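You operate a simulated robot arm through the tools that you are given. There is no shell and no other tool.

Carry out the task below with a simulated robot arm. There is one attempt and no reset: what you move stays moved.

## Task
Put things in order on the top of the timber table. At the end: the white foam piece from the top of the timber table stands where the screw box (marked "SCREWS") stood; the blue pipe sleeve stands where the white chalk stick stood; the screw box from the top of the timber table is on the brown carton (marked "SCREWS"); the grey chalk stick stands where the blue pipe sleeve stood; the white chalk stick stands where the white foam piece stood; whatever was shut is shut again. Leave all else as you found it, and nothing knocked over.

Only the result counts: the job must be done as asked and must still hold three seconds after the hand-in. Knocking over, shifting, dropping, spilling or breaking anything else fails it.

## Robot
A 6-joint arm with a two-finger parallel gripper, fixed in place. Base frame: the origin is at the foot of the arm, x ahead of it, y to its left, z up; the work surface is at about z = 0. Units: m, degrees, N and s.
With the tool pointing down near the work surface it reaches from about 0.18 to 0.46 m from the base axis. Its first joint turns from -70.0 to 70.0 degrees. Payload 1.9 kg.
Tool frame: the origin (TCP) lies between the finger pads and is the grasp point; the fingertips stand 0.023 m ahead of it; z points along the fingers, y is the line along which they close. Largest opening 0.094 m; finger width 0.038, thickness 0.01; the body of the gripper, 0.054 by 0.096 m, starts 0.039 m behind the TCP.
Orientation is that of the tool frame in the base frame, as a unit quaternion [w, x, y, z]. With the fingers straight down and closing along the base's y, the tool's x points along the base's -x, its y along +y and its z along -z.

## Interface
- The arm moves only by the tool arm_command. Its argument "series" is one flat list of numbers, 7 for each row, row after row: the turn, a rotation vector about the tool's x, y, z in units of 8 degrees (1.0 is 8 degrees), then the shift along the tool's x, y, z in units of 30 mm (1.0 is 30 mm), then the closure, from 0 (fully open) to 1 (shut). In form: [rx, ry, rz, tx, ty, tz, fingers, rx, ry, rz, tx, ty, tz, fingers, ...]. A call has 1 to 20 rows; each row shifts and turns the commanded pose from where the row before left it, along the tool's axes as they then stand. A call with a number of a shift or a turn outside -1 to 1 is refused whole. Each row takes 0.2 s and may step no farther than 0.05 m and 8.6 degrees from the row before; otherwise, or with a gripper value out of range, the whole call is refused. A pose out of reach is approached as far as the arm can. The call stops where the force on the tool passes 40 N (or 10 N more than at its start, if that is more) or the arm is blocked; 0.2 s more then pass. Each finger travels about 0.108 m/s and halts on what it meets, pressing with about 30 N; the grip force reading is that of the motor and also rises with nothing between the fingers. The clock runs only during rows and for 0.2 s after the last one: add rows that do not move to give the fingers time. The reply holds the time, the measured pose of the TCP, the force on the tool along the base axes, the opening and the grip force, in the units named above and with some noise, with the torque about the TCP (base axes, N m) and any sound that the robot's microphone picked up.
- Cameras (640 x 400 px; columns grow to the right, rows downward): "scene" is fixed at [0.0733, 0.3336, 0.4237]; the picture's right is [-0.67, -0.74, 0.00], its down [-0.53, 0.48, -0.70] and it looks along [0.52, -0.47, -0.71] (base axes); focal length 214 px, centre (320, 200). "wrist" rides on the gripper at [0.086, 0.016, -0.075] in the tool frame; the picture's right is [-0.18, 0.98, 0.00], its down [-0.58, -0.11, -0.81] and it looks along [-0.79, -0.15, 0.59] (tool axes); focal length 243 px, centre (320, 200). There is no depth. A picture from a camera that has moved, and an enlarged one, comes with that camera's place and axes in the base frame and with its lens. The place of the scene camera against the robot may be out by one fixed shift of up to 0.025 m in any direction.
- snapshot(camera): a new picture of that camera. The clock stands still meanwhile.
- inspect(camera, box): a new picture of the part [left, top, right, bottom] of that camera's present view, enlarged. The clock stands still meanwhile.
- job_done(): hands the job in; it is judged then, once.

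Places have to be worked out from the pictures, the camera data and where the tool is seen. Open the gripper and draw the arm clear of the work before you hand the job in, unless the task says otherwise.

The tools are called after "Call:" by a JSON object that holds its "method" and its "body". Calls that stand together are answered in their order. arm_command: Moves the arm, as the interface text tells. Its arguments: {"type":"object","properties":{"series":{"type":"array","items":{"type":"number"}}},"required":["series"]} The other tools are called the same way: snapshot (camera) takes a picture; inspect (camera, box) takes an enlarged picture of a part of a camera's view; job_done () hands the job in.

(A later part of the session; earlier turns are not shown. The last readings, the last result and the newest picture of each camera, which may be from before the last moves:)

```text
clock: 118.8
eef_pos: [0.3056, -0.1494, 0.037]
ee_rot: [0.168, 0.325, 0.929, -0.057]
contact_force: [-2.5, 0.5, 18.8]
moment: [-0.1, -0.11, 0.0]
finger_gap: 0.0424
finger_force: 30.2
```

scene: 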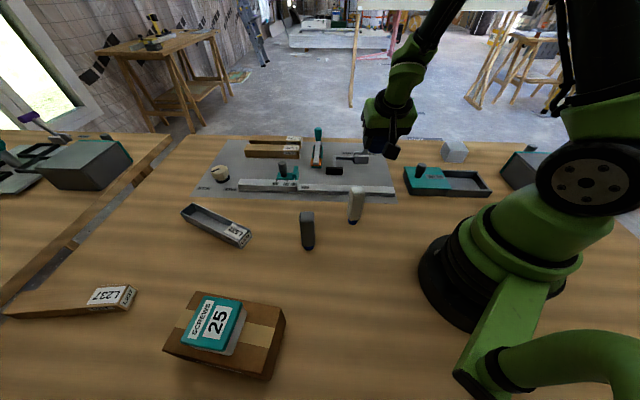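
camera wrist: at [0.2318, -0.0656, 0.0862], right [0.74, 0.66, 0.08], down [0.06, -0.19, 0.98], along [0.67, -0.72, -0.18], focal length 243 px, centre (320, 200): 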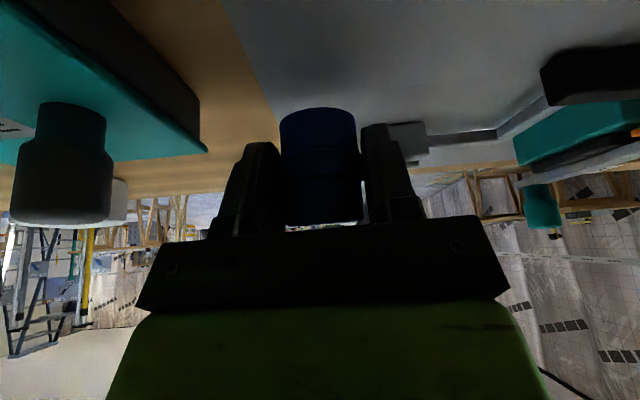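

Contact point is now 12 mm outward of the sleeve's axis, as expected for a fixed edge. Easing the load, then releasing slowly.

Call:
{"method": "arm_command", "body": {"series": [0, 0, 0, -0.009, 0, -0.024, 0.65, 0, 0, 0, 0, 0, 0, 0.65]}}

Call:
{"method": "arm_command", "body": {"series": [0, 0, 0, 0, 0, 0, 0.54, 0, 0, 0, 0, 0, 0, 0.52, 0, 0, 0, 0, 0, 0, 0.48, 0, 0, 0, 0, 0, 0, 0.42, 0, 0, 0, 0, 0, 0, 0.36, 0, 0, 0, 0, 0, 0, 0.36]}}

Call:
{"method": "inspect", "body": {"camera": "wrist", "box": [200, 60, 460, 240]}}

Call:
{"method": "inspect", "body": {"camera": "scene", "box": [355, 140, 415, 190]}}

```text
clock: 119.4
eef_pos: [0.306, -0.1483, 0.0379]
ee_rot: [0.167, 0.325, 0.929, -0.057]
contact_force: [2.9, -2.0, 5.2]
moment: [-0.1, -0.14, -0.02]
finger_gap: 0.0427
finger_force: 30.3
```

```text
clock: 120.8
eef_pos: [0.3052, -0.1485, 0.0383]
ee_rot: [0.166, 0.325, 0.929, -0.058]
contact_force: [0.6, -0.9, -0.2]
moment: [-0.01, 0.0, 0.0]
finger_gap: 0.0602
finger_force: 0.1
```

```text
2.22 times, centred on (330, 150) of wrist
camera zoom: at [0.231, -0.0681, 0.0776], right [0.75, 0.66, 0.07], down [0.14, -0.25, 0.96], along [0.65, -0.71, -0.28], focal length 539 px, centre (298, 311)
```

zoom: 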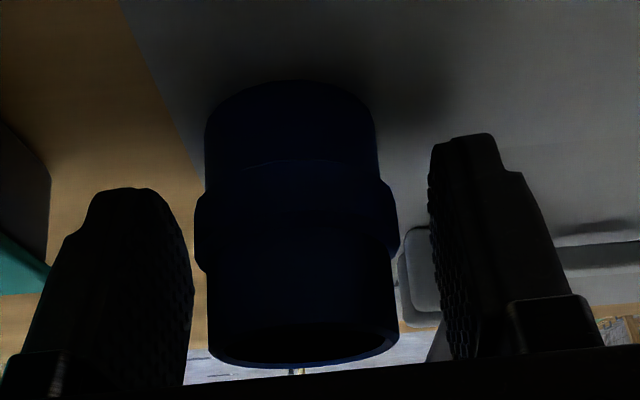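

```text
8.00 times, centred on (385, 165) of scene
camera zoom: at [0.0733, 0.3336, 0.4237], right [-0.67, -0.74, 0.0], down [-0.53, 0.48, -0.7], along [0.52, -0.47, -0.71], focal length 1716 px, centre (-200, 480)
```

zoom: 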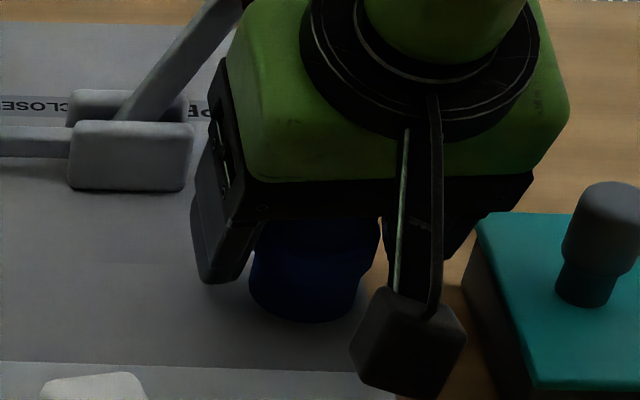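

The sleeve has settled; its rim now looks properly open. Lifting vertically and checking.

Call:
{"method": "arm_command", "body": {"series": [0, 0, 0, -0.08, 0, -0.22, 0.36, 0, 0, 0, -0.2, 0, -0.54, 0.36, 0, 0, 0, -0.3, 0, -0.81, 0.36, 0, 0, 0, -0.3, 0, -0.81, 0.36, 0, 0, 0, -0.3, 0, -0.81, 0.36, 0, 0, 0, 0.5, 0.4, -0.5, 0.36, 0, 0, 0, 0.7, 0.6, -0.4, 0.3, 0, 0, 0, 0.7, 0.6, -0.4, 0, 0, 0, 0, 0.7, 0.6, -0.4, 0]}}

Call:
{"method": "inspect", "body": {"camera": "scene", "box": [330, 130, 420, 200]}}

Call:
{"method": "inspect", "body": {"camera": "scene", "box": [370, 155, 405, 185]}}

Call:
{"method": "snapshot", "body": {"camera": "wrist"}}

```text
clock: 122.8
eef_pos: [0.2754, -0.0402, 0.1603]
ee_rot: [0.167, 0.325, 0.929, -0.057]
contact_force: [-0.1, -0.6, -0.5]
moment: [-0.01, 0.01, -0.02]
finger_gap: 0.0938
finger_force: 0.0
```

```text
5.71 times, centred on (375, 165) of scene
camera zoom: at [0.0733, 0.3335, 0.4237], right [-0.67, -0.74, 0.0], down [-0.53, 0.48, -0.7], along [0.52, -0.47, -0.71], focal length 1226 px, centre (6, 400)
```

zoom: 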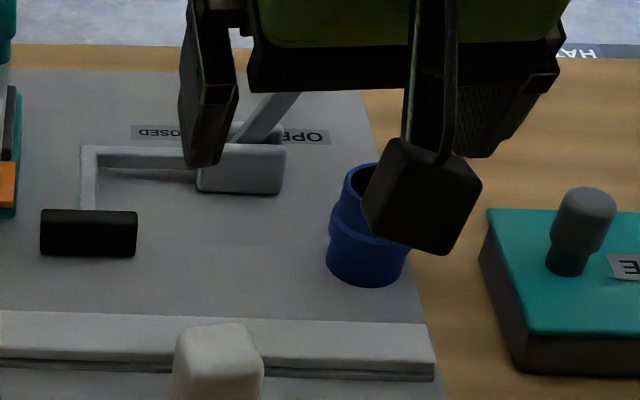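

```text
13.33 times, centred on (388, 170) of scene
camera zoom: at [0.0733, 0.3335, 0.4237], right [-0.67, -0.74, 0.0], down [-0.53, 0.48, -0.7], along [0.52, -0.47, -0.71], focal length 2860 px, centre (-580, 600)
```

zoom: 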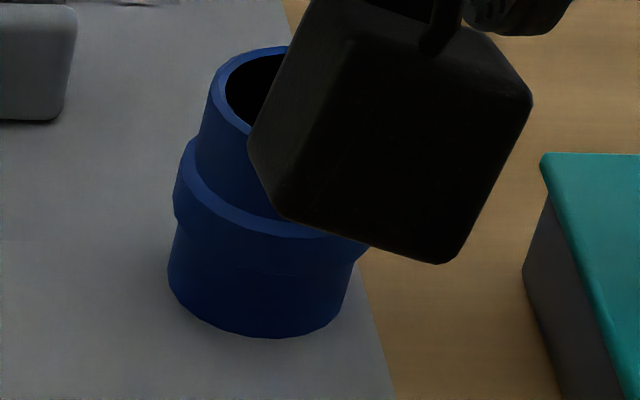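

```text
taken
camera wrist: at [0.2005, 0.0403, 0.1995], right [0.75, 0.66, 0.07], down [0.14, -0.25, 0.96], along [0.65, -0.71, -0.28], focal length 243 px, centre (320, 200)
```

wrist: 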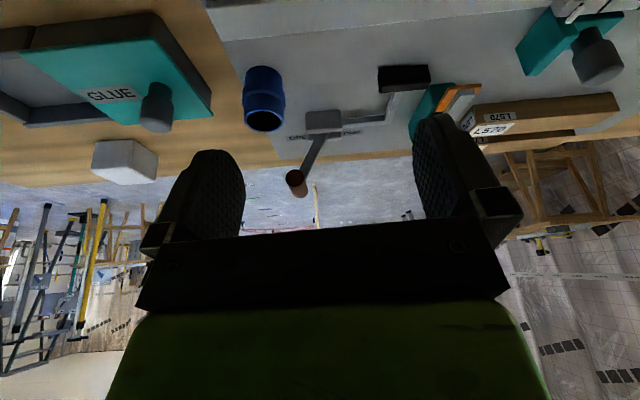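

The sleeve now looks flat. Next I un-tilt and travel to above the grey chalk, which also clears the scene camera's view of the sleeve.

Call:
{"method": "arm_command", "body": {"series": [0, 0.833, 0, 0, 0, 0, 0, 0, 0.833, 0, 0, 0, 0, 0, 0, 0.834, 0, 0, 0, 0, 0, 0, 0, 0, 0.645, 0.771, -0.19, 0, 0, 0, 0, 0.645, 0.771, -0.19, 0, 0, 0, 0, 0.645, 0.771, -0.19, 0, 0, 0, 0, 0.645, 0.771, -0.19, 0, 0, 0, 0, 0.645, 0.771, -0.19, 0, 0, 0, 0, 0.645, 0.771, -0.19, 0, 0, 0, 0, 0.645, 0.771, -0.19, 0]}}

Call:
{"method": "arm_command", "body": {"series": [0, 0, -0.9375, 0, 0, 0, 0, 0, 0, -0.9375, 0, 0, 0, 0, 0, 0, -0.9375, 0, 0, 0, 0, 0, 0, -0.9375, 0, 0, 0, 0, 0, 0, -0.9375, 0, 0, 0, 0, 0, 0, -0.9375, 0, 0, 0, 0, 0, 0, -0.9375, 0, 0, 0, 0, 0, 0, -0.9375, 0, 0, 0, 0, 0, 0, -0.9375, 0, 0, 0, 0, 0, 0, -0.9375, 0, 0, 0, 0, 0, 0, -0.9375, 0, 0, 0, 0]}}

Call:
{"method": "inspect", "body": {"camera": "scene", "box": [370, 155, 405, 185]}}

Call:
{"method": "snapshot", "body": {"camera": "wrist"}}

```text
clock: 125.0
eef_pos: [0.2698, 0.1691, 0.1873]
ee_rot: [0.028, 0.333, 0.942, -0.019]
contact_force: [-0.4, 0.1, 0.5]
moment: [-0.01, 0.01, -0.02]
finger_gap: 0.0941
finger_force: 0.0
out of reach, approached as far as the arm can: row 2
```

```text
clock: 127.4
eef_pos: [0.2687, 0.1678, 0.1882]
ee_rot: [0.007, -0.372, 0.928, -0.033]
contact_force: [-0.3, 0.4, -0.2]
moment: [0.0, -0.02, 0.01]
finger_gap: 0.0939
finger_force: 0.1
```

```text
13.33 times, centred on (388, 170) of scene
camera zoom: at [0.0733, 0.3336, 0.4237], right [-0.67, -0.74, 0.0], down [-0.53, 0.48, -0.7], along [0.52, -0.47, -0.71], focal length 2860 px, centre (-580, 600)
```

zoom: 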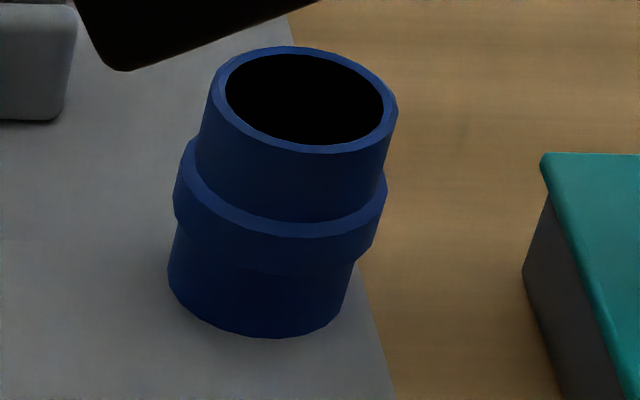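

```text
taken
camera wrist: at [0.1917, 0.1259, 0.2625], right [-0.54, 0.84, -0.07], down [0.46, 0.37, 0.81], along [0.7, 0.41, -0.59], focal length 243 px, centre (320, 200)
```

wrist: 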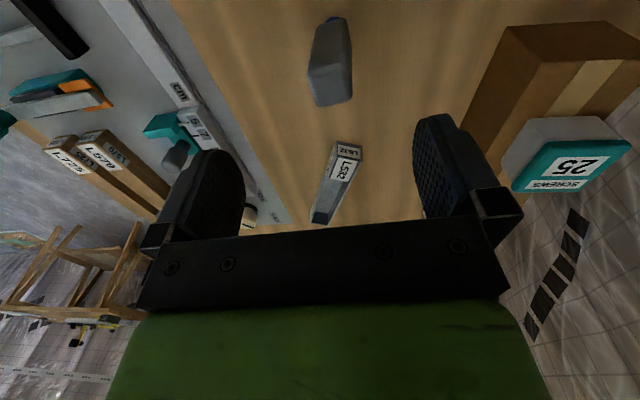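

The sleeve's rim ellipse now matches an upright stance. The tool kept a ~4° residual tilt from a clipped row, so I level it first and then look at the grey chalk.

Call:
{"method": "arm_command", "body": {"series": [-0.476, 0, 0, 0, 0, 0, 0, 0, -0.083, 0, 0, 0, 0, 0, 0, 0, 0, 0, 0, 0, 0]}}

Call:
{"method": "inspect", "body": {"camera": "wrist", "box": [260, 0, 410, 120]}}

Call:
{"method": "inspect", "body": {"camera": "scene", "box": [280, 180, 380, 260]}}

```text
clock: 128.2
eef_pos: [0.2692, 0.1683, 0.1885]
ee_rot: [0.001, -0.372, 0.928, 0.0]
contact_force: [-0.2, 0.3, 0.8]
moment: [0.02, -0.02, 0.02]
finger_gap: 0.0939
finger_force: 0.0
```

```text
3.33 times, centred on (335, 60) of wrist
camera zoom: at [0.1942, 0.1218, 0.2626], right [-0.54, 0.84, 0.0], down [0.5, 0.32, 0.81], along [0.68, 0.44, -0.59], focal length 809 px, centre (270, 667)
```

zoom: 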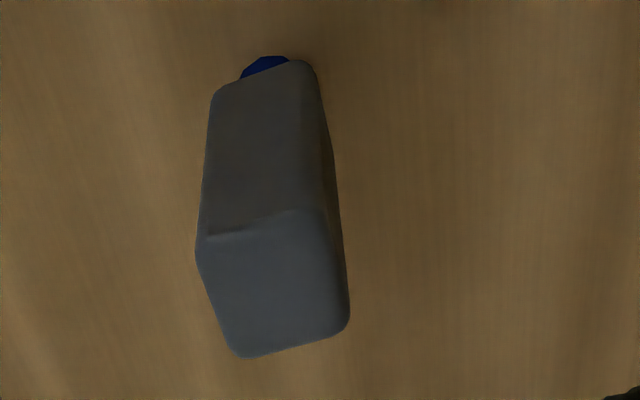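

```text
5.00 times, centred on (330, 220) of scene
camera zoom: at [0.0733, 0.3336, 0.4237], right [-0.67, -0.74, 0.0], down [-0.53, 0.48, -0.7], along [0.52, -0.47, -0.71], focal length 1072 px, centre (270, 100)
```

zoom: 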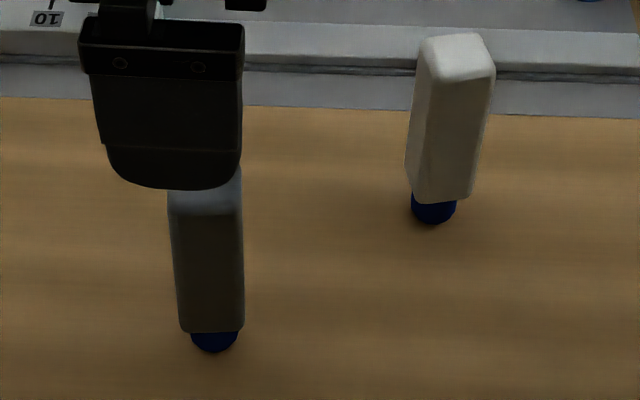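

Grey chalk: centre ≈[0.2697, 0.171], sides ≈139.5°. I align yaw, tilt 12° outward (needed later for the far placement), and go down to z≈0.12 to check.

Call:
{"method": "arm_command", "body": {"series": [0, 0, -0.72, 0, 0, 0, 0, 0, -0.75, 0, 0, 0, 0, 0, 0, -0.75, 0, 0, 0, 0, 0, 0, 0, 0, 0.128, -0.009, 0.741, 0, 0, 0, 0, 0.128, -0.009, 0.741, 0, 0, 0, 0, 0.128, -0.009, 0.741, 0, 0, 0, 0, 0, 0, 0, 0]}}

Call:
{"method": "snapshot", "body": {"camera": "wrist"}}

```text
clock: 129.8
eef_pos: [0.2714, 0.1707, 0.1198]
ee_rot: [0.096, -0.414, 0.904, 0.044]
contact_force: [-0.9, 0.4, 0.1]
moment: [0.0, -0.01, -0.02]
finger_gap: 0.094
finger_force: 0.1
```

```text
taken
camera wrist: at [0.1925, 0.1072, 0.1751], right [-0.63, 0.78, 0.04], down [0.34, 0.23, 0.91], along [0.7, 0.59, -0.41], focal length 243 px, centre (320, 200)
```

wrist: 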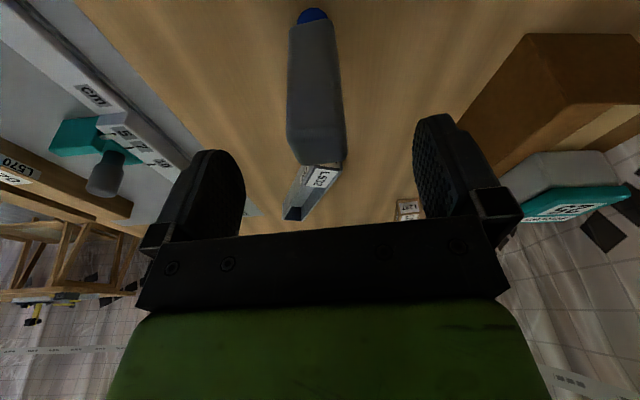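

Well aligned (foot within 1 mm of the tool's vertical). Descending to z≈0.069.

Call:
{"method": "arm_command", "body": {"series": [0, 0, 0, 0.119, 0, 0.554, 0, 0, 0, 0, 0.119, 0, 0.554, 0, 0, 0, 0, 0.119, 0, 0.554, 0, 0, 0, 0, 0, 0, 0, 0]}}

Call:
{"method": "snapshot", "body": {"camera": "wrist"}}

Call:
{"method": "inspect", "body": {"camera": "scene", "box": [270, 160, 360, 260]}}

```text
clock: 130.8
eef_pos: [0.2692, 0.1708, 0.068]
ee_rot: [0.095, -0.415, 0.904, 0.044]
contact_force: [-0.3, -0.4, 2.9]
moment: [-0.05, 0.04, -0.01]
finger_gap: 0.0939
finger_force: 0.0
```

```text
taken
camera wrist: at [0.1918, 0.1058, 0.1225], right [-0.63, 0.78, 0.04], down [0.34, 0.23, 0.91], along [0.7, 0.59, -0.41], focal length 243 px, centre (320, 200)
```

wrist: 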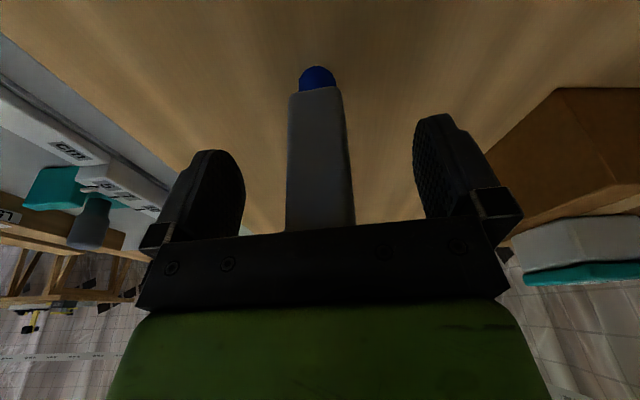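

```text
4.00 times, centred on (315, 210) of scene
camera zoom: at [0.0733, 0.3336, 0.4237], right [-0.67, -0.74, 0.0], down [-0.53, 0.48, -0.7], along [0.52, -0.47, -0.71], focal length 858 px, centre (340, 160)
```

zoom: 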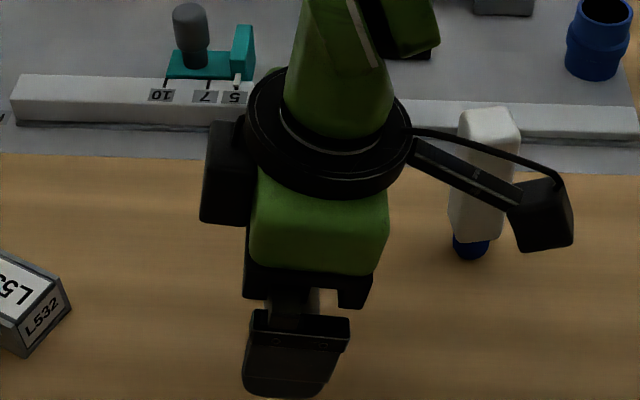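

A light 2.9 N upward force suggests the palm just touches the chalk's top; raising 5 mm before gripping.

Call:
{"method": "arm_command", "body": {"series": [0, 0, 0, -0.035, 0, -0.163, 0, 0, 0, 0, 0, 0, 0, 0]}}

Call:
{"method": "snapshot", "body": {"camera": "wrist"}}

```text
clock: 131.4
eef_pos: [0.2715, 0.1688, 0.0732]
ee_rot: [0.096, -0.414, 0.904, 0.044]
contact_force: [0.1, -0.5, 0.5]
moment: [0.01, 0.0, 0.02]
finger_gap: 0.0938
finger_force: 0.1
```

```text
taken
camera wrist: at [0.1924, 0.1057, 0.1279], right [-0.63, 0.78, 0.04], down [0.34, 0.23, 0.91], along [0.7, 0.58, -0.41], focal length 243 px, centre (320, 200)
```

wrist: 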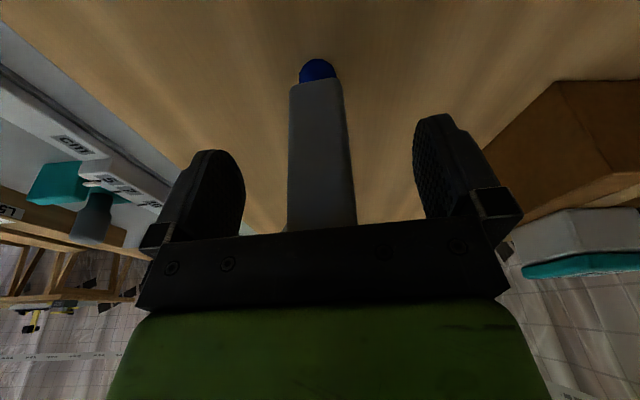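

Chalk is still upright and centred. Closing slowly on it.

Call:
{"method": "arm_command", "body": {"series": [0, 0, 0, 0, 0, 0, 0.25, 0, 0, 0, 0, 0, 0, 0.5, 0, 0, 0, 0, 0, 0, 0.62, 0, 0, 0, 0, 0, 0, 0.7, 0, 0, 0, 0, 0, 0, 0.78, 0, 0, 0, 0, 0, 0, 0.8, 0, 0, 0, 0, 0, 0, 0.8]}}

Call:
{"method": "snapshot", "body": {"camera": "wrist"}}

Call:
{"method": "inspect", "body": {"camera": "scene", "box": [270, 160, 360, 260]}}

```text
clock: 133.0
eef_pos: [0.2704, 0.1683, 0.0737]
ee_rot: [0.095, -0.415, 0.904, 0.044]
contact_force: [0.2, -0.2, 0.4]
moment: [0.0, 0.0, -0.01]
finger_gap: 0.0273
finger_force: 30.3
```

```text
taken
camera wrist: at [0.1925, 0.1057, 0.1278], right [-0.63, 0.78, 0.04], down [0.34, 0.23, 0.91], along [0.7, 0.59, -0.41], focal length 243 px, centre (320, 200)
```

wrist: 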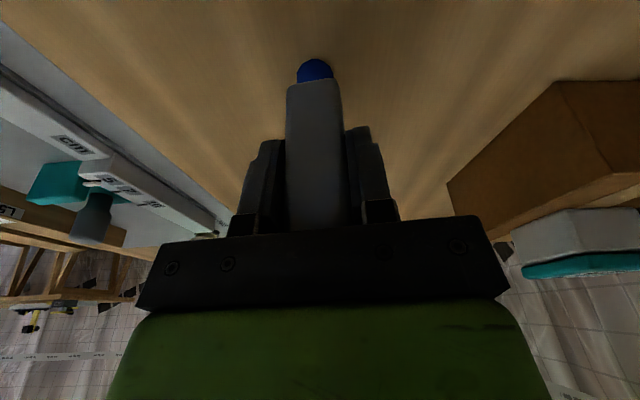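

```text
4.00 times, centred on (315, 210) of scene
camera zoom: at [0.0733, 0.3336, 0.4237], right [-0.67, -0.74, 0.0], down [-0.53, 0.48, -0.7], along [0.52, -0.47, -0.71], focal length 858 px, centre (340, 160)
```

zoom: 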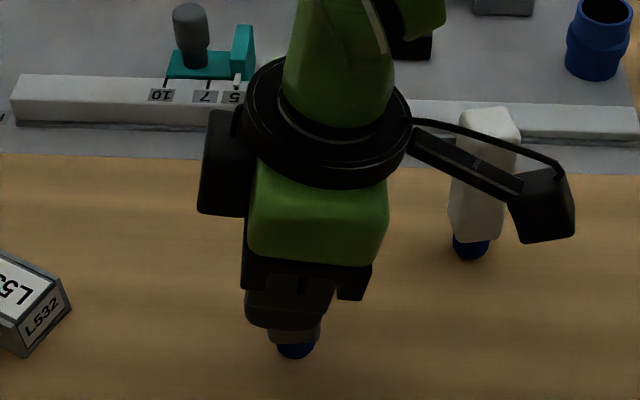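

Grey chalk gripped (27 mm) with its bottom 72.7 mm below the TCP. Lifting vertically to z≈0.22.

Call:
{"method": "arm_command", "body": {"series": [0, 0, 0, -0.06, 0, -0.28, 0.8, 0, 0, 0, -0.12, 0, -0.56, 0.8, 0, 0, 0, -0.17, 0, -0.8, 0.8, 0, 0, 0, -0.17, 0, -0.8, 0.8, 0, 0, 0, -0.17, 0, -0.8, 0.8, 0, 0, 0, -0.17, 0, -0.8, 0.8, 0, 0, 0, -0.17, 0, -0.8, 0.8, 0, 0, 0, 0, 0, 0, 0.8]}}

Call:
{"method": "snapshot", "body": {"camera": "wrist"}}

```text
clock: 134.8
eef_pos: [0.2707, 0.1704, 0.2256]
ee_rot: [0.095, -0.415, 0.904, 0.044]
contact_force: [-0.6, -0.4, -0.4]
moment: [-0.03, 0.0, 0.0]
finger_gap: 0.0277
finger_force: 30.3
```

```text
taken
camera wrist: at [0.1928, 0.1059, 0.2797], right [-0.63, 0.78, 0.04], down [0.34, 0.23, 0.91], along [0.7, 0.58, -0.41], focal length 243 px, centre (320, 200)
```

wrist: 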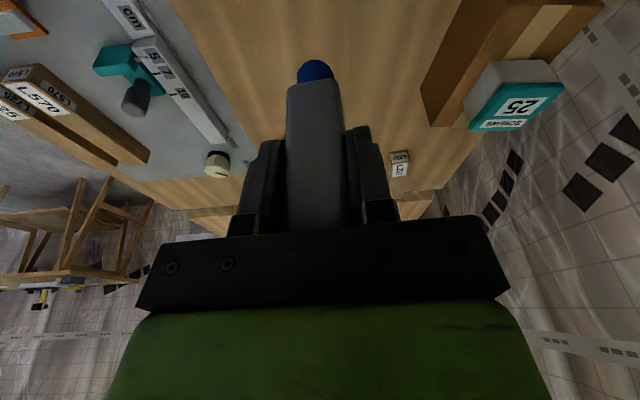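

Chalk held steadily. Moving it across to the middle at the same height.

Call:
{"method": "arm_command", "body": {"series": [0, 0, 0, 0.717, -0.761, -0.154, 0.8, 0, 0, 0, 0.717, -0.761, -0.154, 0.8, 0, 0, 0, 0.717, -0.761, -0.154, 0.8, 0, 0, 0, 0.717, -0.761, -0.154, 0.8, 0, 0, 0, 0.717, -0.761, -0.154, 0.8, 0, 0, 0, 0.717, -0.761, -0.154, 0.8, 0, 0, 0, 0.717, -0.761, -0.154, 0.8, 0, 0, 0, 0, 0, 0, 0.8]}}

```text
clock: 136.6
eef_pos: [0.2928, -0.0531, 0.2255]
ee_rot: [0.096, -0.415, 0.904, 0.044]
contact_force: [0.3, -0.3, -1.6]
moment: [0.01, 0.0, -0.01]
finger_gap: 0.0275
finger_force: 29.9
```

Rotating about the vertical by -88° (combined rx/rz so the chalk stays upright).

Call:
{"method": "arm_command", "body": {"series": [0.209, 0, 0.9736, 0, 0, 0, 0.8, 0.209, 0, 0.9736, 0, 0, 0, 0.8, 0.209, 0, 0.9736, 0, 0, 0, 0.8, 0.209, 0, 0.9736, 0, 0, 0, 0.8, 0.209, 0, 0.9736, 0, 0, 0, 0.8, 0.209, 0, 0.9736, 0, 0, 0, 0.8, 0.209, 0, 0.9736, 0, 0, 0, 0.8, 0.209, 0, 0.9736, 0, 0, 0, 0.8, 0.209, 0, 0.9736, 0, 0, 0, 0.8, 0.209, 0, 0.9736, 0, 0, 0, 0.8, 0.209, 0, 0.9736, 0, 0, 0, 0.8, 0, 0, 0, 0, 0, 0, 0.8]}}

Call:
{"method": "snapshot", "body": {"camera": "wrist"}}

Call:
{"method": "snapshot", "body": {"camera": "scene"}}

```text
clock: 139.2
eef_pos: [0.2923, -0.0515, 0.2229]
ee_rot: [0.099, 0.327, 0.939, -0.035]
contact_force: [-0.7, 0.9, -1.1]
moment: [-0.02, 0.01, 0.0]
finger_gap: 0.0275
finger_force: 30.4
```

```text
taken
camera wrist: at [0.2229, 0.0257, 0.2777], right [0.75, 0.66, 0.04], down [0.25, -0.33, 0.91], along [0.61, -0.67, -0.41], focal length 243 px, centre (320, 200)
```

wrist: 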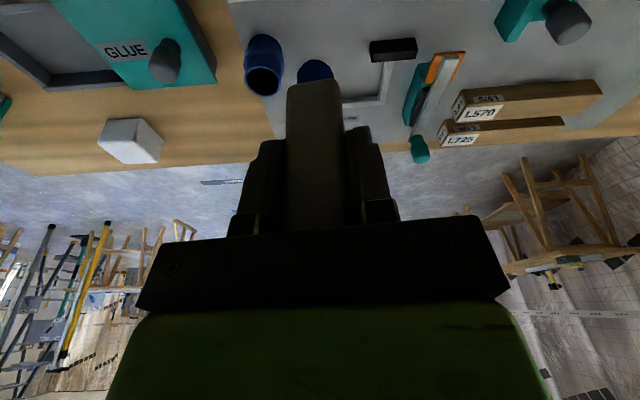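

```text
taken
```

scene: 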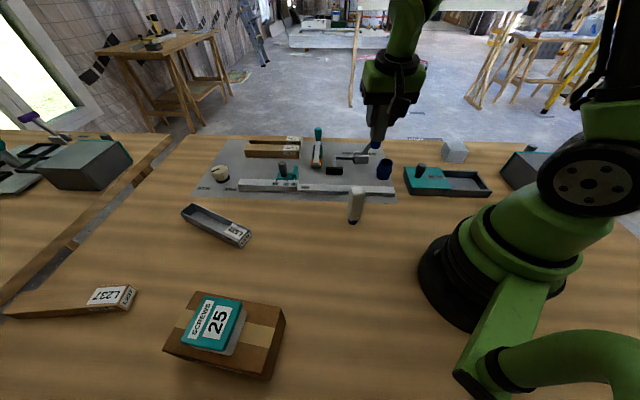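

Orientation is right for the far placement. Moving toward the sleeve's former place at height.

Call:
{"method": "arm_command", "body": {"series": [0, 0, 0, -0.707, -0.693, 0.15, 0.8, 0, 0, 0, -0.707, -0.693, 0.15, 0.8, 0, 0, 0, -0.707, -0.693, 0.15, 0.8, 0, 0, 0, -0.707, -0.693, 0.15, 0.8, 0, 0, 0, -0.707, -0.693, 0.15, 0.8, 0, 0, 0, -0.707, -0.693, 0.15, 0.8, 0, 0, 0, -0.707, -0.693, 0.15, 0.8, 0, 0, 0, 0, 0, 0, 0.8]}}

Call:
{"method": "snapshot", "body": {"camera": "wrist"}}

```text
clock: 141.0
eef_pos: [0.3191, -0.2584, 0.2229]
ee_rot: [0.099, 0.327, 0.939, -0.035]
contact_force: [-0.1, 0.2, -0.6]
moment: [-0.05, 0.0, -0.02]
finger_gap: 0.0274
finger_force: 30.1
```

```text
taken
camera wrist: at [0.2506, -0.183, 0.2774], right [0.75, 0.66, 0.04], down [0.25, -0.33, 0.91], along [0.61, -0.67, -0.41], focal length 243 px, centre (320, 200)
```

wrist: 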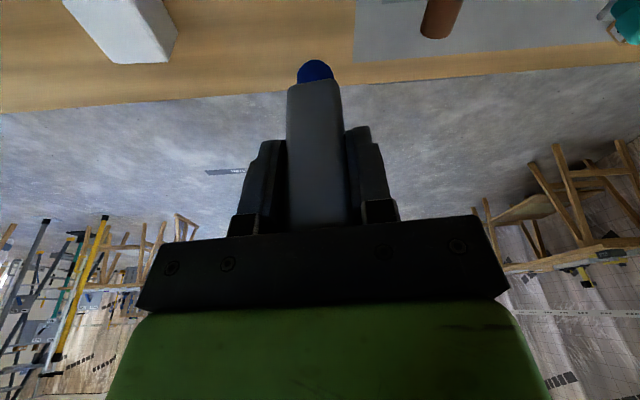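

On course. Moving outward and down to above the target.

Call:
{"method": "arm_command", "body": {"series": [0, 0, 0, -0.263, 0, 0.686, 0.8, 0, 0, 0, -0.263, 0, 0.686, 0.8, 0, 0, 0, -0.263, 0, 0.686, 0.8, 0, 0, 0, -0.263, 0, 0.686, 0.8, 0, 0, 0, -0.263, 0, 0.686, 0.8, 0, 0, 0, 0, 0, 0, 0.8]}}

Call:
{"method": "arm_command", "body": {"series": [0, 0, 0, 0, 0, 0, 0.8]}}

Call:
{"method": "snapshot", "body": {"camera": "wrist"}}

Call:
{"method": "inspect", "body": {"camera": "scene", "box": [340, 60, 480, 200]}}

```text
clock: 142.4
eef_pos: [0.3671, -0.2979, 0.1309]
ee_rot: [0.099, 0.326, 0.94, -0.034]
contact_force: [0.1, 0.5, -0.3]
moment: [-0.02, -0.02, 0.02]
finger_gap: 0.0278
finger_force: 29.7
```

```text
clock: 142.8
eef_pos: [0.367, -0.2979, 0.1312]
ee_rot: [0.099, 0.327, 0.939, -0.035]
contact_force: [-1.2, -0.1, -0.4]
moment: [-0.01, 0.0, 0.0]
finger_gap: 0.0275
finger_force: 29.5
```

```text
taken
camera wrist: at [0.2978, -0.2212, 0.186], right [0.75, 0.66, 0.04], down [0.25, -0.33, 0.91], along [0.61, -0.67, -0.41], focal length 243 px, centre (320, 200)
```

wrist: 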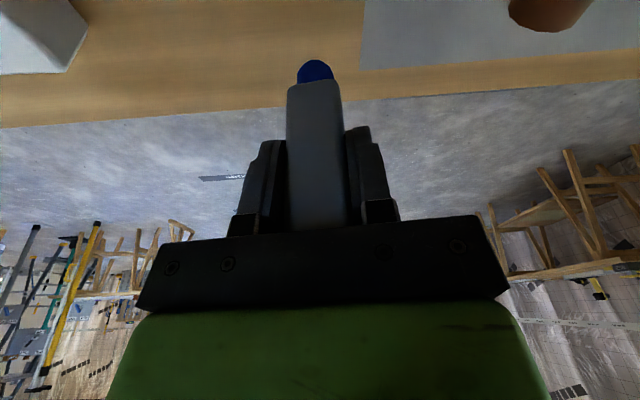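

```text
2.86 times, centred on (410, 130) of scene
camera zoom: at [0.0733, 0.3336, 0.4237], right [-0.67, -0.74, 0.0], down [-0.53, 0.48, -0.7], along [0.52, -0.47, -0.71], focal length 613 px, centre (63, 400)
```

zoom: 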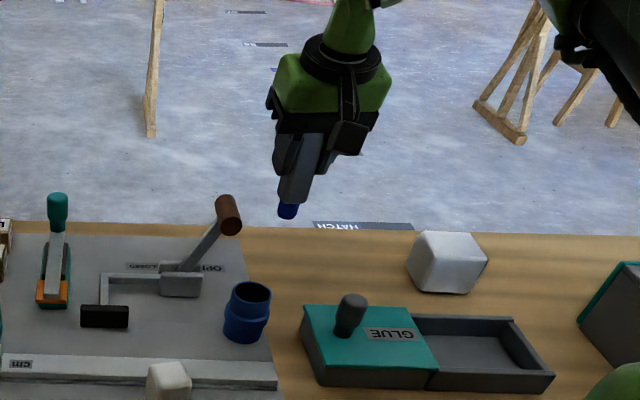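

Within 2 mm of the target; correcting slightly and lowering to z≈0.078 (bottom ~5 mm above the table).

Call:
{"method": "arm_command", "body": {"series": [0, 0, 0, 0.129, 0.012, 0.57, 0.8, 0, 0, 0, 0.129, 0.012, 0.57, 0.8, 0, 0, 0, 0.129, 0.012, 0.57, 0.8, 0, 0, 0, 0, 0, 0, 0.8]}}

Call:
{"method": "arm_command", "body": {"series": [0, 0, 0, 0.018, 0, 0.085, 0.8, 0, 0, 0, 0, 0, 0, 0.8]}}

Call:
{"method": "snapshot", "body": {"camera": "wrist"}}

```text
clock: 143.8
eef_pos: [0.369, -0.2943, 0.0772]
ee_rot: [0.099, 0.326, 0.94, -0.034]
contact_force: [1.2, 0.2, -0.8]
moment: [-0.01, -0.01, -0.02]
finger_gap: 0.0275
finger_force: 30.0
```

```text
clock: 144.4
eef_pos: [0.3674, -0.2946, 0.0751]
ee_rot: [0.1, 0.326, 0.939, -0.035]
contact_force: [-0.5, -0.5, -0.8]
moment: [0.03, 0.02, 0.03]
finger_gap: 0.0276
finger_force: 30.1
```

```text
taken
camera wrist: at [0.2987, -0.2185, 0.1299], right [0.75, 0.66, 0.04], down [0.25, -0.33, 0.91], along [0.61, -0.67, -0.41], focal length 243 px, centre (320, 200)
```

wrist: 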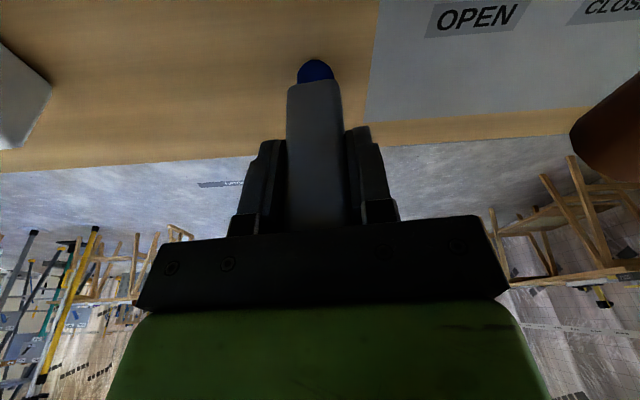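

About 1.8 mm above contact. Stepping down.

Call:
{"method": "arm_command", "body": {"series": [0, 0, 0, -0.012, -0.026, 0.03, 0.8, 0, 0, 0, 0, 0, 0, 0.8]}}

Call:
{"method": "arm_command", "body": {"series": [0, 0, 0, 0.006, 0, 0.024, 0.8, 0, 0, 0, 0, 0, 0, 0.8]}}

```text
clock: 145.0
eef_pos: [0.3678, -0.2958, 0.0746]
ee_rot: [0.099, 0.327, 0.939, -0.035]
contact_force: [0.4, -0.2, -0.2]
moment: [0.03, -0.02, -0.01]
finger_gap: 0.0275
finger_force: 30.2
```

```text
clock: 145.6
eef_pos: [0.3684, -0.2953, 0.074]
ee_rot: [0.099, 0.327, 0.939, -0.035]
contact_force: [-0.9, 0.7, -0.7]
moment: [0.0, -0.01, 0.0]
finger_gap: 0.0275
finger_force: 30.1
```

Call:
{"method": "arm_command", "body": {"series": [0, 0, 0, 0.006, 0, 0.024, 0.8, 0, 0, 0, 0, 0, 0, 0.8]}}

Call:
{"method": "arm_command", "body": {"series": [0, 0, 0, 0.004, 0, 0.018, 0.8, 0, 0, 0, 0, 0, 0, 0.8]}}

```text
clock: 146.2
eef_pos: [0.368, -0.2943, 0.0732]
ee_rot: [0.1, 0.326, 0.939, -0.035]
contact_force: [0.7, 0.8, -0.8]
moment: [0.02, -0.02, 0.01]
finger_gap: 0.0275
finger_force: 30.2
```

```text
clock: 146.8
eef_pos: [0.3687, -0.2958, 0.0738]
ee_rot: [0.1, 0.326, 0.939, -0.035]
contact_force: [-0.8, 0.8, 6.0]
moment: [0.03, 0.11, 0.01]
finger_gap: 0.0277
finger_force: 29.5
```

Light contact (6 N). Easing slightly and opening slowly.

Call:
{"method": "arm_command", "body": {"series": [0, 0, 0, -0.002, 0, -0.007, 0.8, 0, 0, 0, 0, 0, 0, 0.8]}}

Call:
{"method": "arm_command", "body": {"series": [0, 0, 0, 0, 0, 0, 0.7, 0, 0, 0, 0, 0, 0, 0.66, 0, 0, 0, 0, 0, 0, 0.58, 0, 0, 0, 0, 0, 0, 0.46, 0, 0, 0, 0, 0, 0, 0.3, 0, 0, 0, 0, 0, 0, 0.2, 0, 0, 0, 0, 0, 0, 0.2]}}

Call:
{"method": "snapshot", "body": {"camera": "wrist"}}

Call:
{"method": "inspect", "body": {"camera": "scene", "box": [340, 60, 480, 200]}}

```text
clock: 147.4
eef_pos: [0.3686, -0.2956, 0.0732]
ee_rot: [0.1, 0.326, 0.939, -0.034]
contact_force: [2.7, -0.3, 5.8]
moment: [-0.05, -0.13, -0.03]
finger_gap: 0.0275
finger_force: 30.1
```

```text
clock: 149.0
eef_pos: [0.3671, -0.295, 0.0731]
ee_rot: [0.1, 0.326, 0.939, -0.034]
contact_force: [-0.2, 0.1, 0.3]
moment: [0.0, 0.02, 0.0]
finger_gap: 0.0753
finger_force: 0.1
```

```text
taken
camera wrist: at [0.2988, -0.2194, 0.1274], right [0.75, 0.66, 0.04], down [0.25, -0.33, 0.91], along [0.61, -0.67, -0.41], focal length 243 px, centre (320, 200)
```

wrist: 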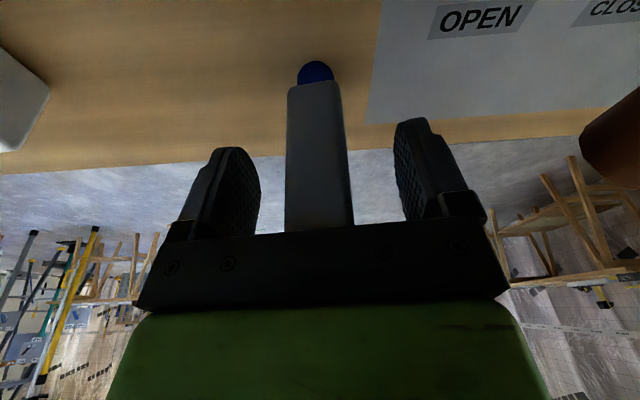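

```text
2.86 times, centred on (410, 130) of scene
camera zoom: at [0.0733, 0.3336, 0.4237], right [-0.67, -0.74, 0.0], down [-0.53, 0.48, -0.7], along [0.52, -0.47, -0.71], focal length 613 px, centre (63, 400)
```

zoom: 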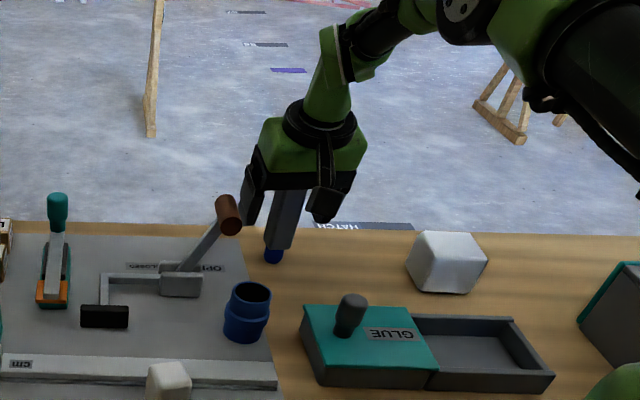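

Grey chalk stands upright. Retracting along the tool axis (up and slightly inward), fingers straddling it.

Call:
{"method": "arm_command", "body": {"series": [0, 0, 0, 0, 0, -0.3, 0.2, 0, 0, 0, 0, 0, -0.5, 0.2, 0, 0, 0, 0, 0, -0.7, 0.2, 0, 0, 0, 0, 0, -0.8, 0.2, 0, 0, 0, 0, 0, -0.8, 0.2, 0, 0, 0, 0.5, 0, -0.6, 0.1, 0, 0, 0, 0.7, 0, -0.5, 0, 0, 0, 0, 0.7, 0, -0.5, 0]}}

Call:
{"method": "snapshot", "body": {"camera": "wrist"}}

Call:
{"method": "inspect", "body": {"camera": "scene", "box": [340, 100, 480, 200]}}

```text
clock: 150.8
eef_pos: [0.3022, -0.2424, 0.1989]
ee_rot: [0.101, 0.326, 0.939, -0.035]
contact_force: [0.3, -0.3, 0.1]
moment: [-0.01, -0.03, 0.0]
finger_gap: 0.0938
finger_force: 0.1
```

```text
taken
camera wrist: at [0.2324, -0.1661, 0.2532], right [0.75, 0.66, 0.04], down [0.25, -0.33, 0.91], along [0.61, -0.67, -0.41], focal length 243 px, centre (320, 200)
```

wrist: 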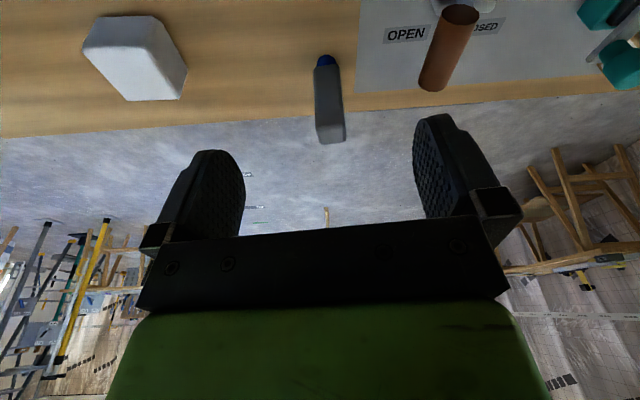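

```text
4.00 times, centred on (410, 150) of scene
camera zoom: at [0.0733, 0.3335, 0.4237], right [-0.67, -0.74, 0.0], down [-0.53, 0.48, -0.7], along [0.52, -0.47, -0.71], focal length 858 px, centre (-40, 400)
```

zoom: 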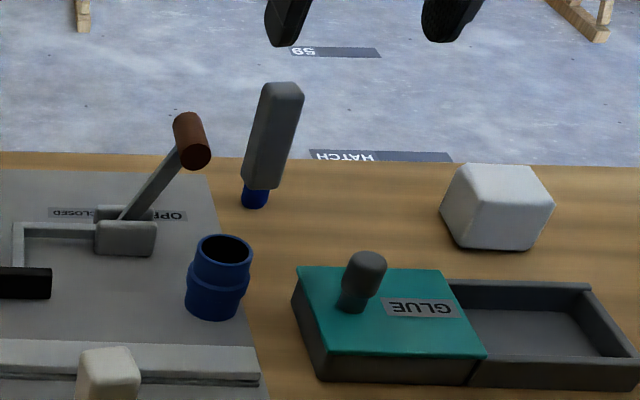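

Grey chalk stands at ≈[0.3685, -0.295], on target. The sleeve is flat but ~11 mm inward of the chalk's old spot; I'd like to bring it closer while still safely inside the edge. Going above it to measure.

Call:
{"method": "arm_command", "body": {"series": [0, 0, 0, 0.595, 0.63, 0.452, 0.2, 0, 0, 0, 0.595, 0.63, 0.452, 0.36, 0, 0, 0, 0.595, 0.63, 0.452, 0.36, 0, 0, 0, 0.595, 0.63, 0.452, 0.36, 0, 0, 0, 0, 0, 0, 0.36]}}

Call:
{"method": "snapshot", "body": {"camera": "wrist"}}

Call:
{"method": "inspect", "body": {"camera": "wrist", "box": [250, 0, 410, 120]}}

```text
clock: 152.0
eef_pos: [0.3013, -0.1474, 0.1316]
ee_rot: [0.1, 0.326, 0.939, -0.034]
contact_force: [-0.1, 0.6, 0.1]
moment: [0.0, 0.02, 0.0]
finger_gap: 0.0602
finger_force: 0.1
```

```text
taken
camera wrist: at [0.2324, -0.0714, 0.1861], right [0.75, 0.66, 0.04], down [0.25, -0.33, 0.91], along [0.61, -0.67, -0.41], focal length 243 px, centre (320, 200)
```

wrist: 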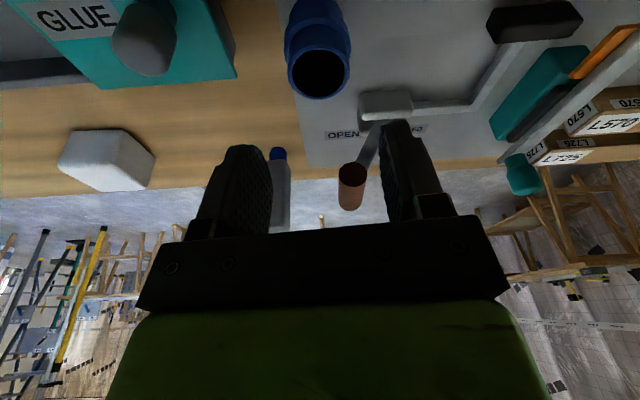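

```text
3.33 times, centred on (330, 60) of wrist
camera zoom: at [0.2324, -0.0714, 0.1861], right [0.75, 0.66, 0.04], down [0.25, -0.33, 0.91], along [0.61, -0.67, -0.41], focal length 809 px, centre (287, 667)
```

zoom: 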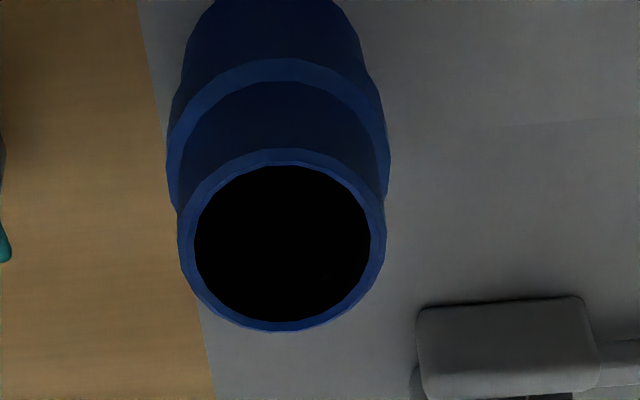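

The sleeve is upright at ≈[0.306, -0.149], ~9 mm from the chalk's spot; the edge lies right at the chalk's spot. I'll re-grasp gently and shift it ~4 mm outward. Descending to z≈0.06 first.

Call:
{"method": "arm_command", "body": {"series": [0, 0, 0, 0.072, 0.008, 0.5875, 0.36, 0, 0, 0, 0.072, 0.008, 0.5875, 0.36, 0, 0, 0, 0.072, 0.008, 0.5875, 0.36, 0, 0, 0, 0.072, 0.008, 0.5875, 0.36, 0, 0, 0, 0, 0, 0, 0.36]}}

Call:
{"method": "inspect", "body": {"camera": "wrist", "box": [200, 0, 460, 240]}}

```text
clock: 153.2
eef_pos: [0.3057, -0.1515, 0.0603]
ee_rot: [0.1, 0.326, 0.939, -0.034]
contact_force: [-0.5, 0.3, 0.3]
moment: [0.0, -0.02, 0.04]
finger_gap: 0.0604
finger_force: 0.0
```

```text
1.67 times, centred on (330, 120) of wrist
camera zoom: at [0.2364, -0.075, 0.1153], right [0.75, 0.66, 0.04], down [0.25, -0.33, 0.91], along [0.61, -0.67, -0.41], focal length 404 px, centre (303, 333)
```

zoom: 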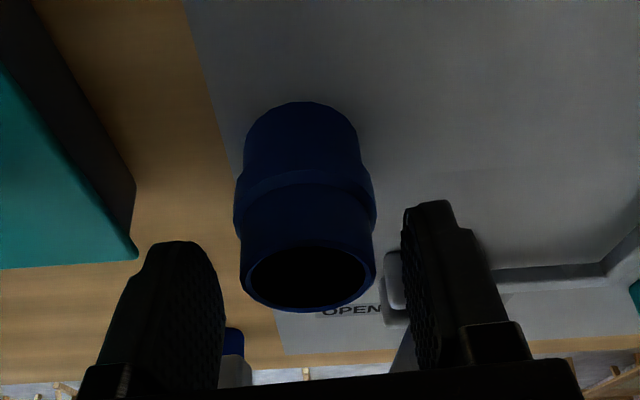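

Aligned; lowering the remaining 22 mm and closing gently.

Call:
{"method": "arm_command", "body": {"series": [0, 0, 0, 0.06, 0.023, 0.36, 0.36, 0, 0, 0, 0.06, 0.023, 0.36, 0.36, 0, 0, 0, 0, 0, 0, 0.36]}}

Call:
{"method": "arm_command", "body": {"series": [0, 0, 0, 0, 0, 0, 0.42, 0, 0, 0, 0, 0, 0, 0.48, 0, 0, 0, 0, 0, 0, 0.52, 0, 0, 0, 0, 0, 0, 0.55, 0, 0, 0, 0, 0, 0, 0.6, 0, 0, 0, 0, 0, 0, 0.65, 0, 0, 0, 0, 0, 0, 0.65]}}

Call:
{"method": "inspect", "body": {"camera": "wrist", "box": [200, 60, 460, 240]}}

```text
clock: 154.0
eef_pos: [0.3064, -0.1492, 0.039]
ee_rot: [0.099, 0.325, 0.94, -0.034]
contact_force: [0.3, 0.1, 0.6]
moment: [0.04, -0.01, -0.03]
finger_gap: 0.0604
finger_force: 0.0
```

```text
clock: 155.6
eef_pos: [0.3076, -0.1496, 0.0376]
ee_rot: [0.099, 0.327, 0.939, -0.034]
contact_force: [0.4, 0.6, -0.8]
moment: [-0.05, 0.02, -0.03]
finger_gap: 0.0425
finger_force: 29.9
```

```text
2.22 times, centred on (330, 150) of wrist
camera zoom: at [0.2385, -0.0745, 0.0935], right [0.75, 0.66, 0.04], down [0.25, -0.33, 0.91], along [0.61, -0.67, -0.41], focal length 539 px, centre (298, 311)
```

zoom: 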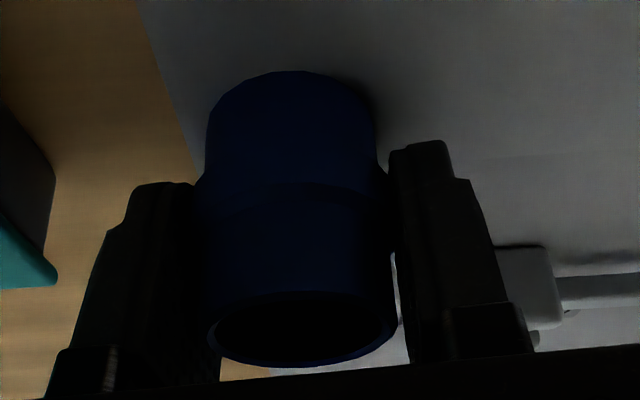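

Gripped upright. Lifting 2.5 mm, shifting 4 mm outward, and then lowering.

Call:
{"method": "arm_command", "body": {"series": [0, 0, 0, -0.017, 0, -0.082, 0.65, 0, 0, 0, -0.13, -0.018, 0.028, 0.65, 0, 0, 0, 0, 0, 0, 0.65]}}

Call:
{"method": "arm_command", "body": {"series": [0, 0, 0, 0.01, 0, 0.05, 0.65, 0, 0, 0, 0, 0, 0, 0.65]}}

Call:
{"method": "arm_command", "body": {"series": [0, 0, 0, 0.004, 0, 0.02, 0.65, 0, 0, 0, 0, 0, 0, 0.65]}}

```text
clock: 156.4
eef_pos: [0.3107, -0.1536, 0.0419]
ee_rot: [0.099, 0.326, 0.939, -0.035]
contact_force: [0.0, -0.2, 0.3]
moment: [0.02, 0.01, 0.02]
finger_gap: 0.0424
finger_force: 30.1
```

```text
clock: 157.0
eef_pos: [0.3106, -0.154, 0.0391]
ee_rot: [0.1, 0.326, 0.939, -0.034]
contact_force: [-0.1, -0.3, -0.4]
moment: [-0.02, 0.02, -0.01]
finger_gap: 0.0424
finger_force: 29.9
```

```text
clock: 157.6
eef_pos: [0.31, -0.1533, 0.0381]
ee_rot: [0.1, 0.326, 0.939, -0.035]
contact_force: [-0.7, 0.5, 1.1]
moment: [0.02, -0.01, -0.04]
finger_gap: 0.0424
finger_force: 29.4
```

Call:
{"method": "arm_command", "body": {"series": [0, 0, 0, 0.003, 0, 0.016, 0.65, 0, 0, 0, 0, 0, 0, 0.65]}}

Call:
{"method": "inspect", "body": {"camera": "wrist", "box": [200, 60, 460, 240]}}

```text
clock: 158.2
eef_pos: [0.3105, -0.1537, 0.0388]
ee_rot: [0.1, 0.326, 0.939, -0.035]
contact_force: [-2.8, 1.6, 12.5]
moment: [0.17, 0.24, 0.04]
finger_gap: 0.0425
finger_force: 30.2
```

```text
2.22 times, centred on (330, 150) of wrist
camera zoom: at [0.2422, -0.0775, 0.0931], right [0.75, 0.66, 0.04], down [0.25, -0.33, 0.91], along [0.61, -0.67, -0.41], focal length 539 px, centre (298, 311)
```

zoom: 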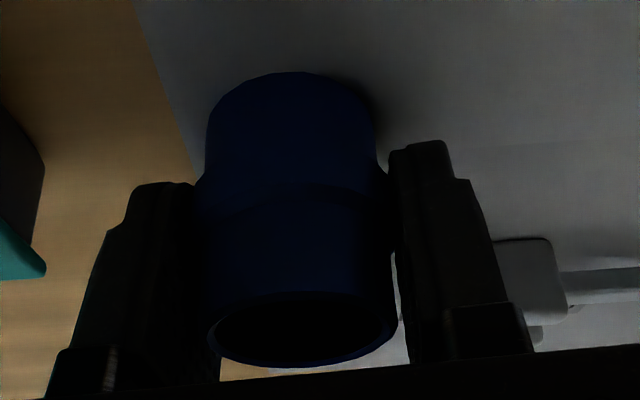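

Contact made; sleeve centre ≈[0.310, -0.152] (≈4.6 mm from the chalk's spot, ≈5 mm inside the edge). Easing and releasing slowly.

Call:
{"method": "arm_command", "body": {"series": [0, 0, 0, -0.002, 0, -0.01, 0.65, 0, 0, 0, 0, 0, 0, 0.65]}}

Call:
{"method": "arm_command", "body": {"series": [0, 0, 0, 0, 0, 0, 0.54, 0, 0, 0, 0, 0, 0, 0.52, 0, 0, 0, 0, 0, 0, 0.48, 0, 0, 0, 0, 0, 0, 0.42, 0, 0, 0, 0, 0, 0, 0.36, 0, 0, 0, 0, 0, 0, 0.36]}}

Call:
{"method": "inspect", "body": {"camera": "wrist", "box": [200, 60, 460, 240]}}

```text
clock: 158.8
eef_pos: [0.3117, -0.1535, 0.0384]
ee_rot: [0.1, 0.326, 0.94, -0.034]
contact_force: [-0.1, -0.5, 5.6]
moment: [0.0, 0.03, 0.02]
finger_gap: 0.0427
finger_force: 29.8
```

```text
clock: 160.2
eef_pos: [0.3114, -0.1528, 0.0393]
ee_rot: [0.1, 0.326, 0.939, -0.035]
contact_force: [-0.1, -0.9, 0.7]
moment: [0.0, 0.0, -0.02]
finger_gap: 0.0601
finger_force: 0.0
```

```text
2.22 times, centred on (330, 150) of wrist
camera zoom: at [0.2422, -0.0776, 0.0933], right [0.75, 0.66, 0.04], down [0.25, -0.33, 0.91], along [0.61, -0.67, -0.41], focal length 539 px, centre (298, 311)
```

zoom: 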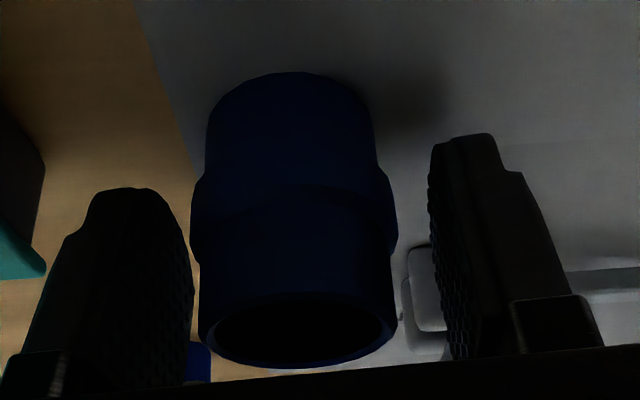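

It stayed upright and flat on release. Lifting vertically, then backing away.

Call:
{"method": "arm_command", "body": {"series": [0, 0, 0, -0.05, 0, -0.25, 0.36, 0, 0, 0, -0.11, 0, -0.5, 0.36, 0, 0, 0, -0.16, 0, -0.75, 0.36, 0, 0, 0, -0.19, 0, -0.9, 0.36, 0, 0, 0, -0.19, 0, -0.9, 0.36, 0, 0, 0, -0.1, 0, -0.9, 0.36, 0, 0, 0, 0.2, 0.6, -0.6, 0.2, 0, 0, 0, 0.2, 0.8, -0.6, 0, 0, 0, 0, 0.2, 0.8, -0.4, 0, 0, 0, 0, 0.2, 0.8, -0.4, 0]}}

Call:
{"method": "inspect", "body": {"camera": "scene", "box": [370, 155, 405, 185]}}

Call:
{"method": "snapshot", "body": {"camera": "scene"}}

Call:
{"method": "snapshot", "body": {"camera": "wrist"}}

```text
clock: 162.4
eef_pos: [0.3362, -0.0558, 0.2206]
ee_rot: [0.1, 0.326, 0.94, -0.035]
contact_force: [-0.4, 0.6, 0.7]
moment: [-0.02, -0.02, 0.0]
finger_gap: 0.0942
finger_force: 0.1
```

```text
13.33 times, centred on (388, 170) of scene
camera zoom: at [0.0733, 0.3335, 0.4237], right [-0.67, -0.74, 0.0], down [-0.53, 0.48, -0.7], along [0.52, -0.47, -0.71], focal length 2860 px, centre (-580, 600)
```

zoom: 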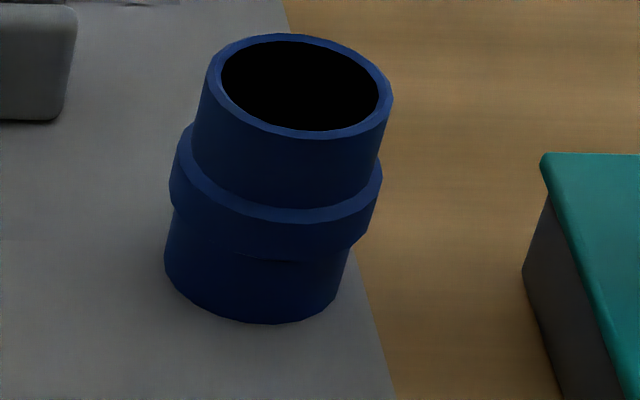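

```text
taken
```

scene: 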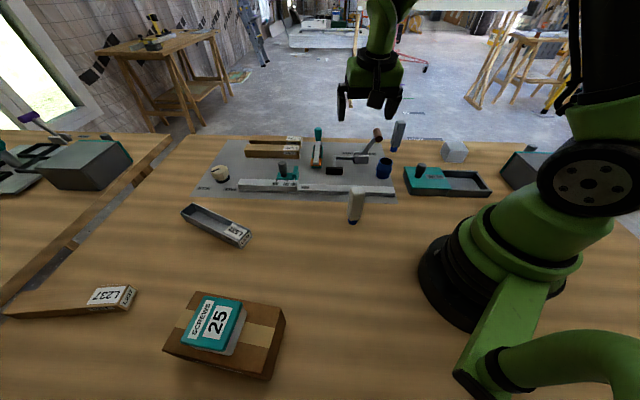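

```text
taken
camera wrist: at [0.2667, 0.0202, 0.2748], right [0.75, 0.66, 0.04], down [0.25, -0.33, 0.91], along [0.61, -0.67, -0.41], focal length 243 px, centre (320, 200)
```

wrist: 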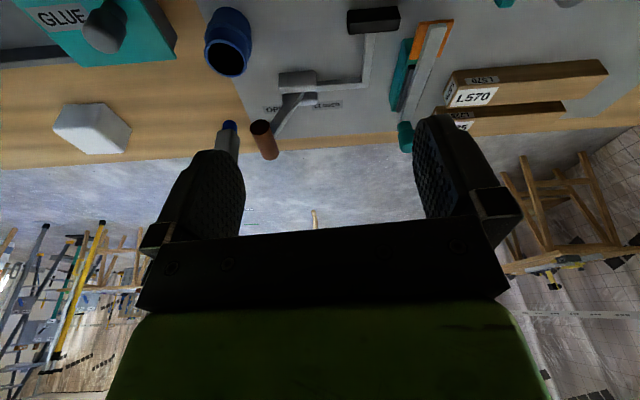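

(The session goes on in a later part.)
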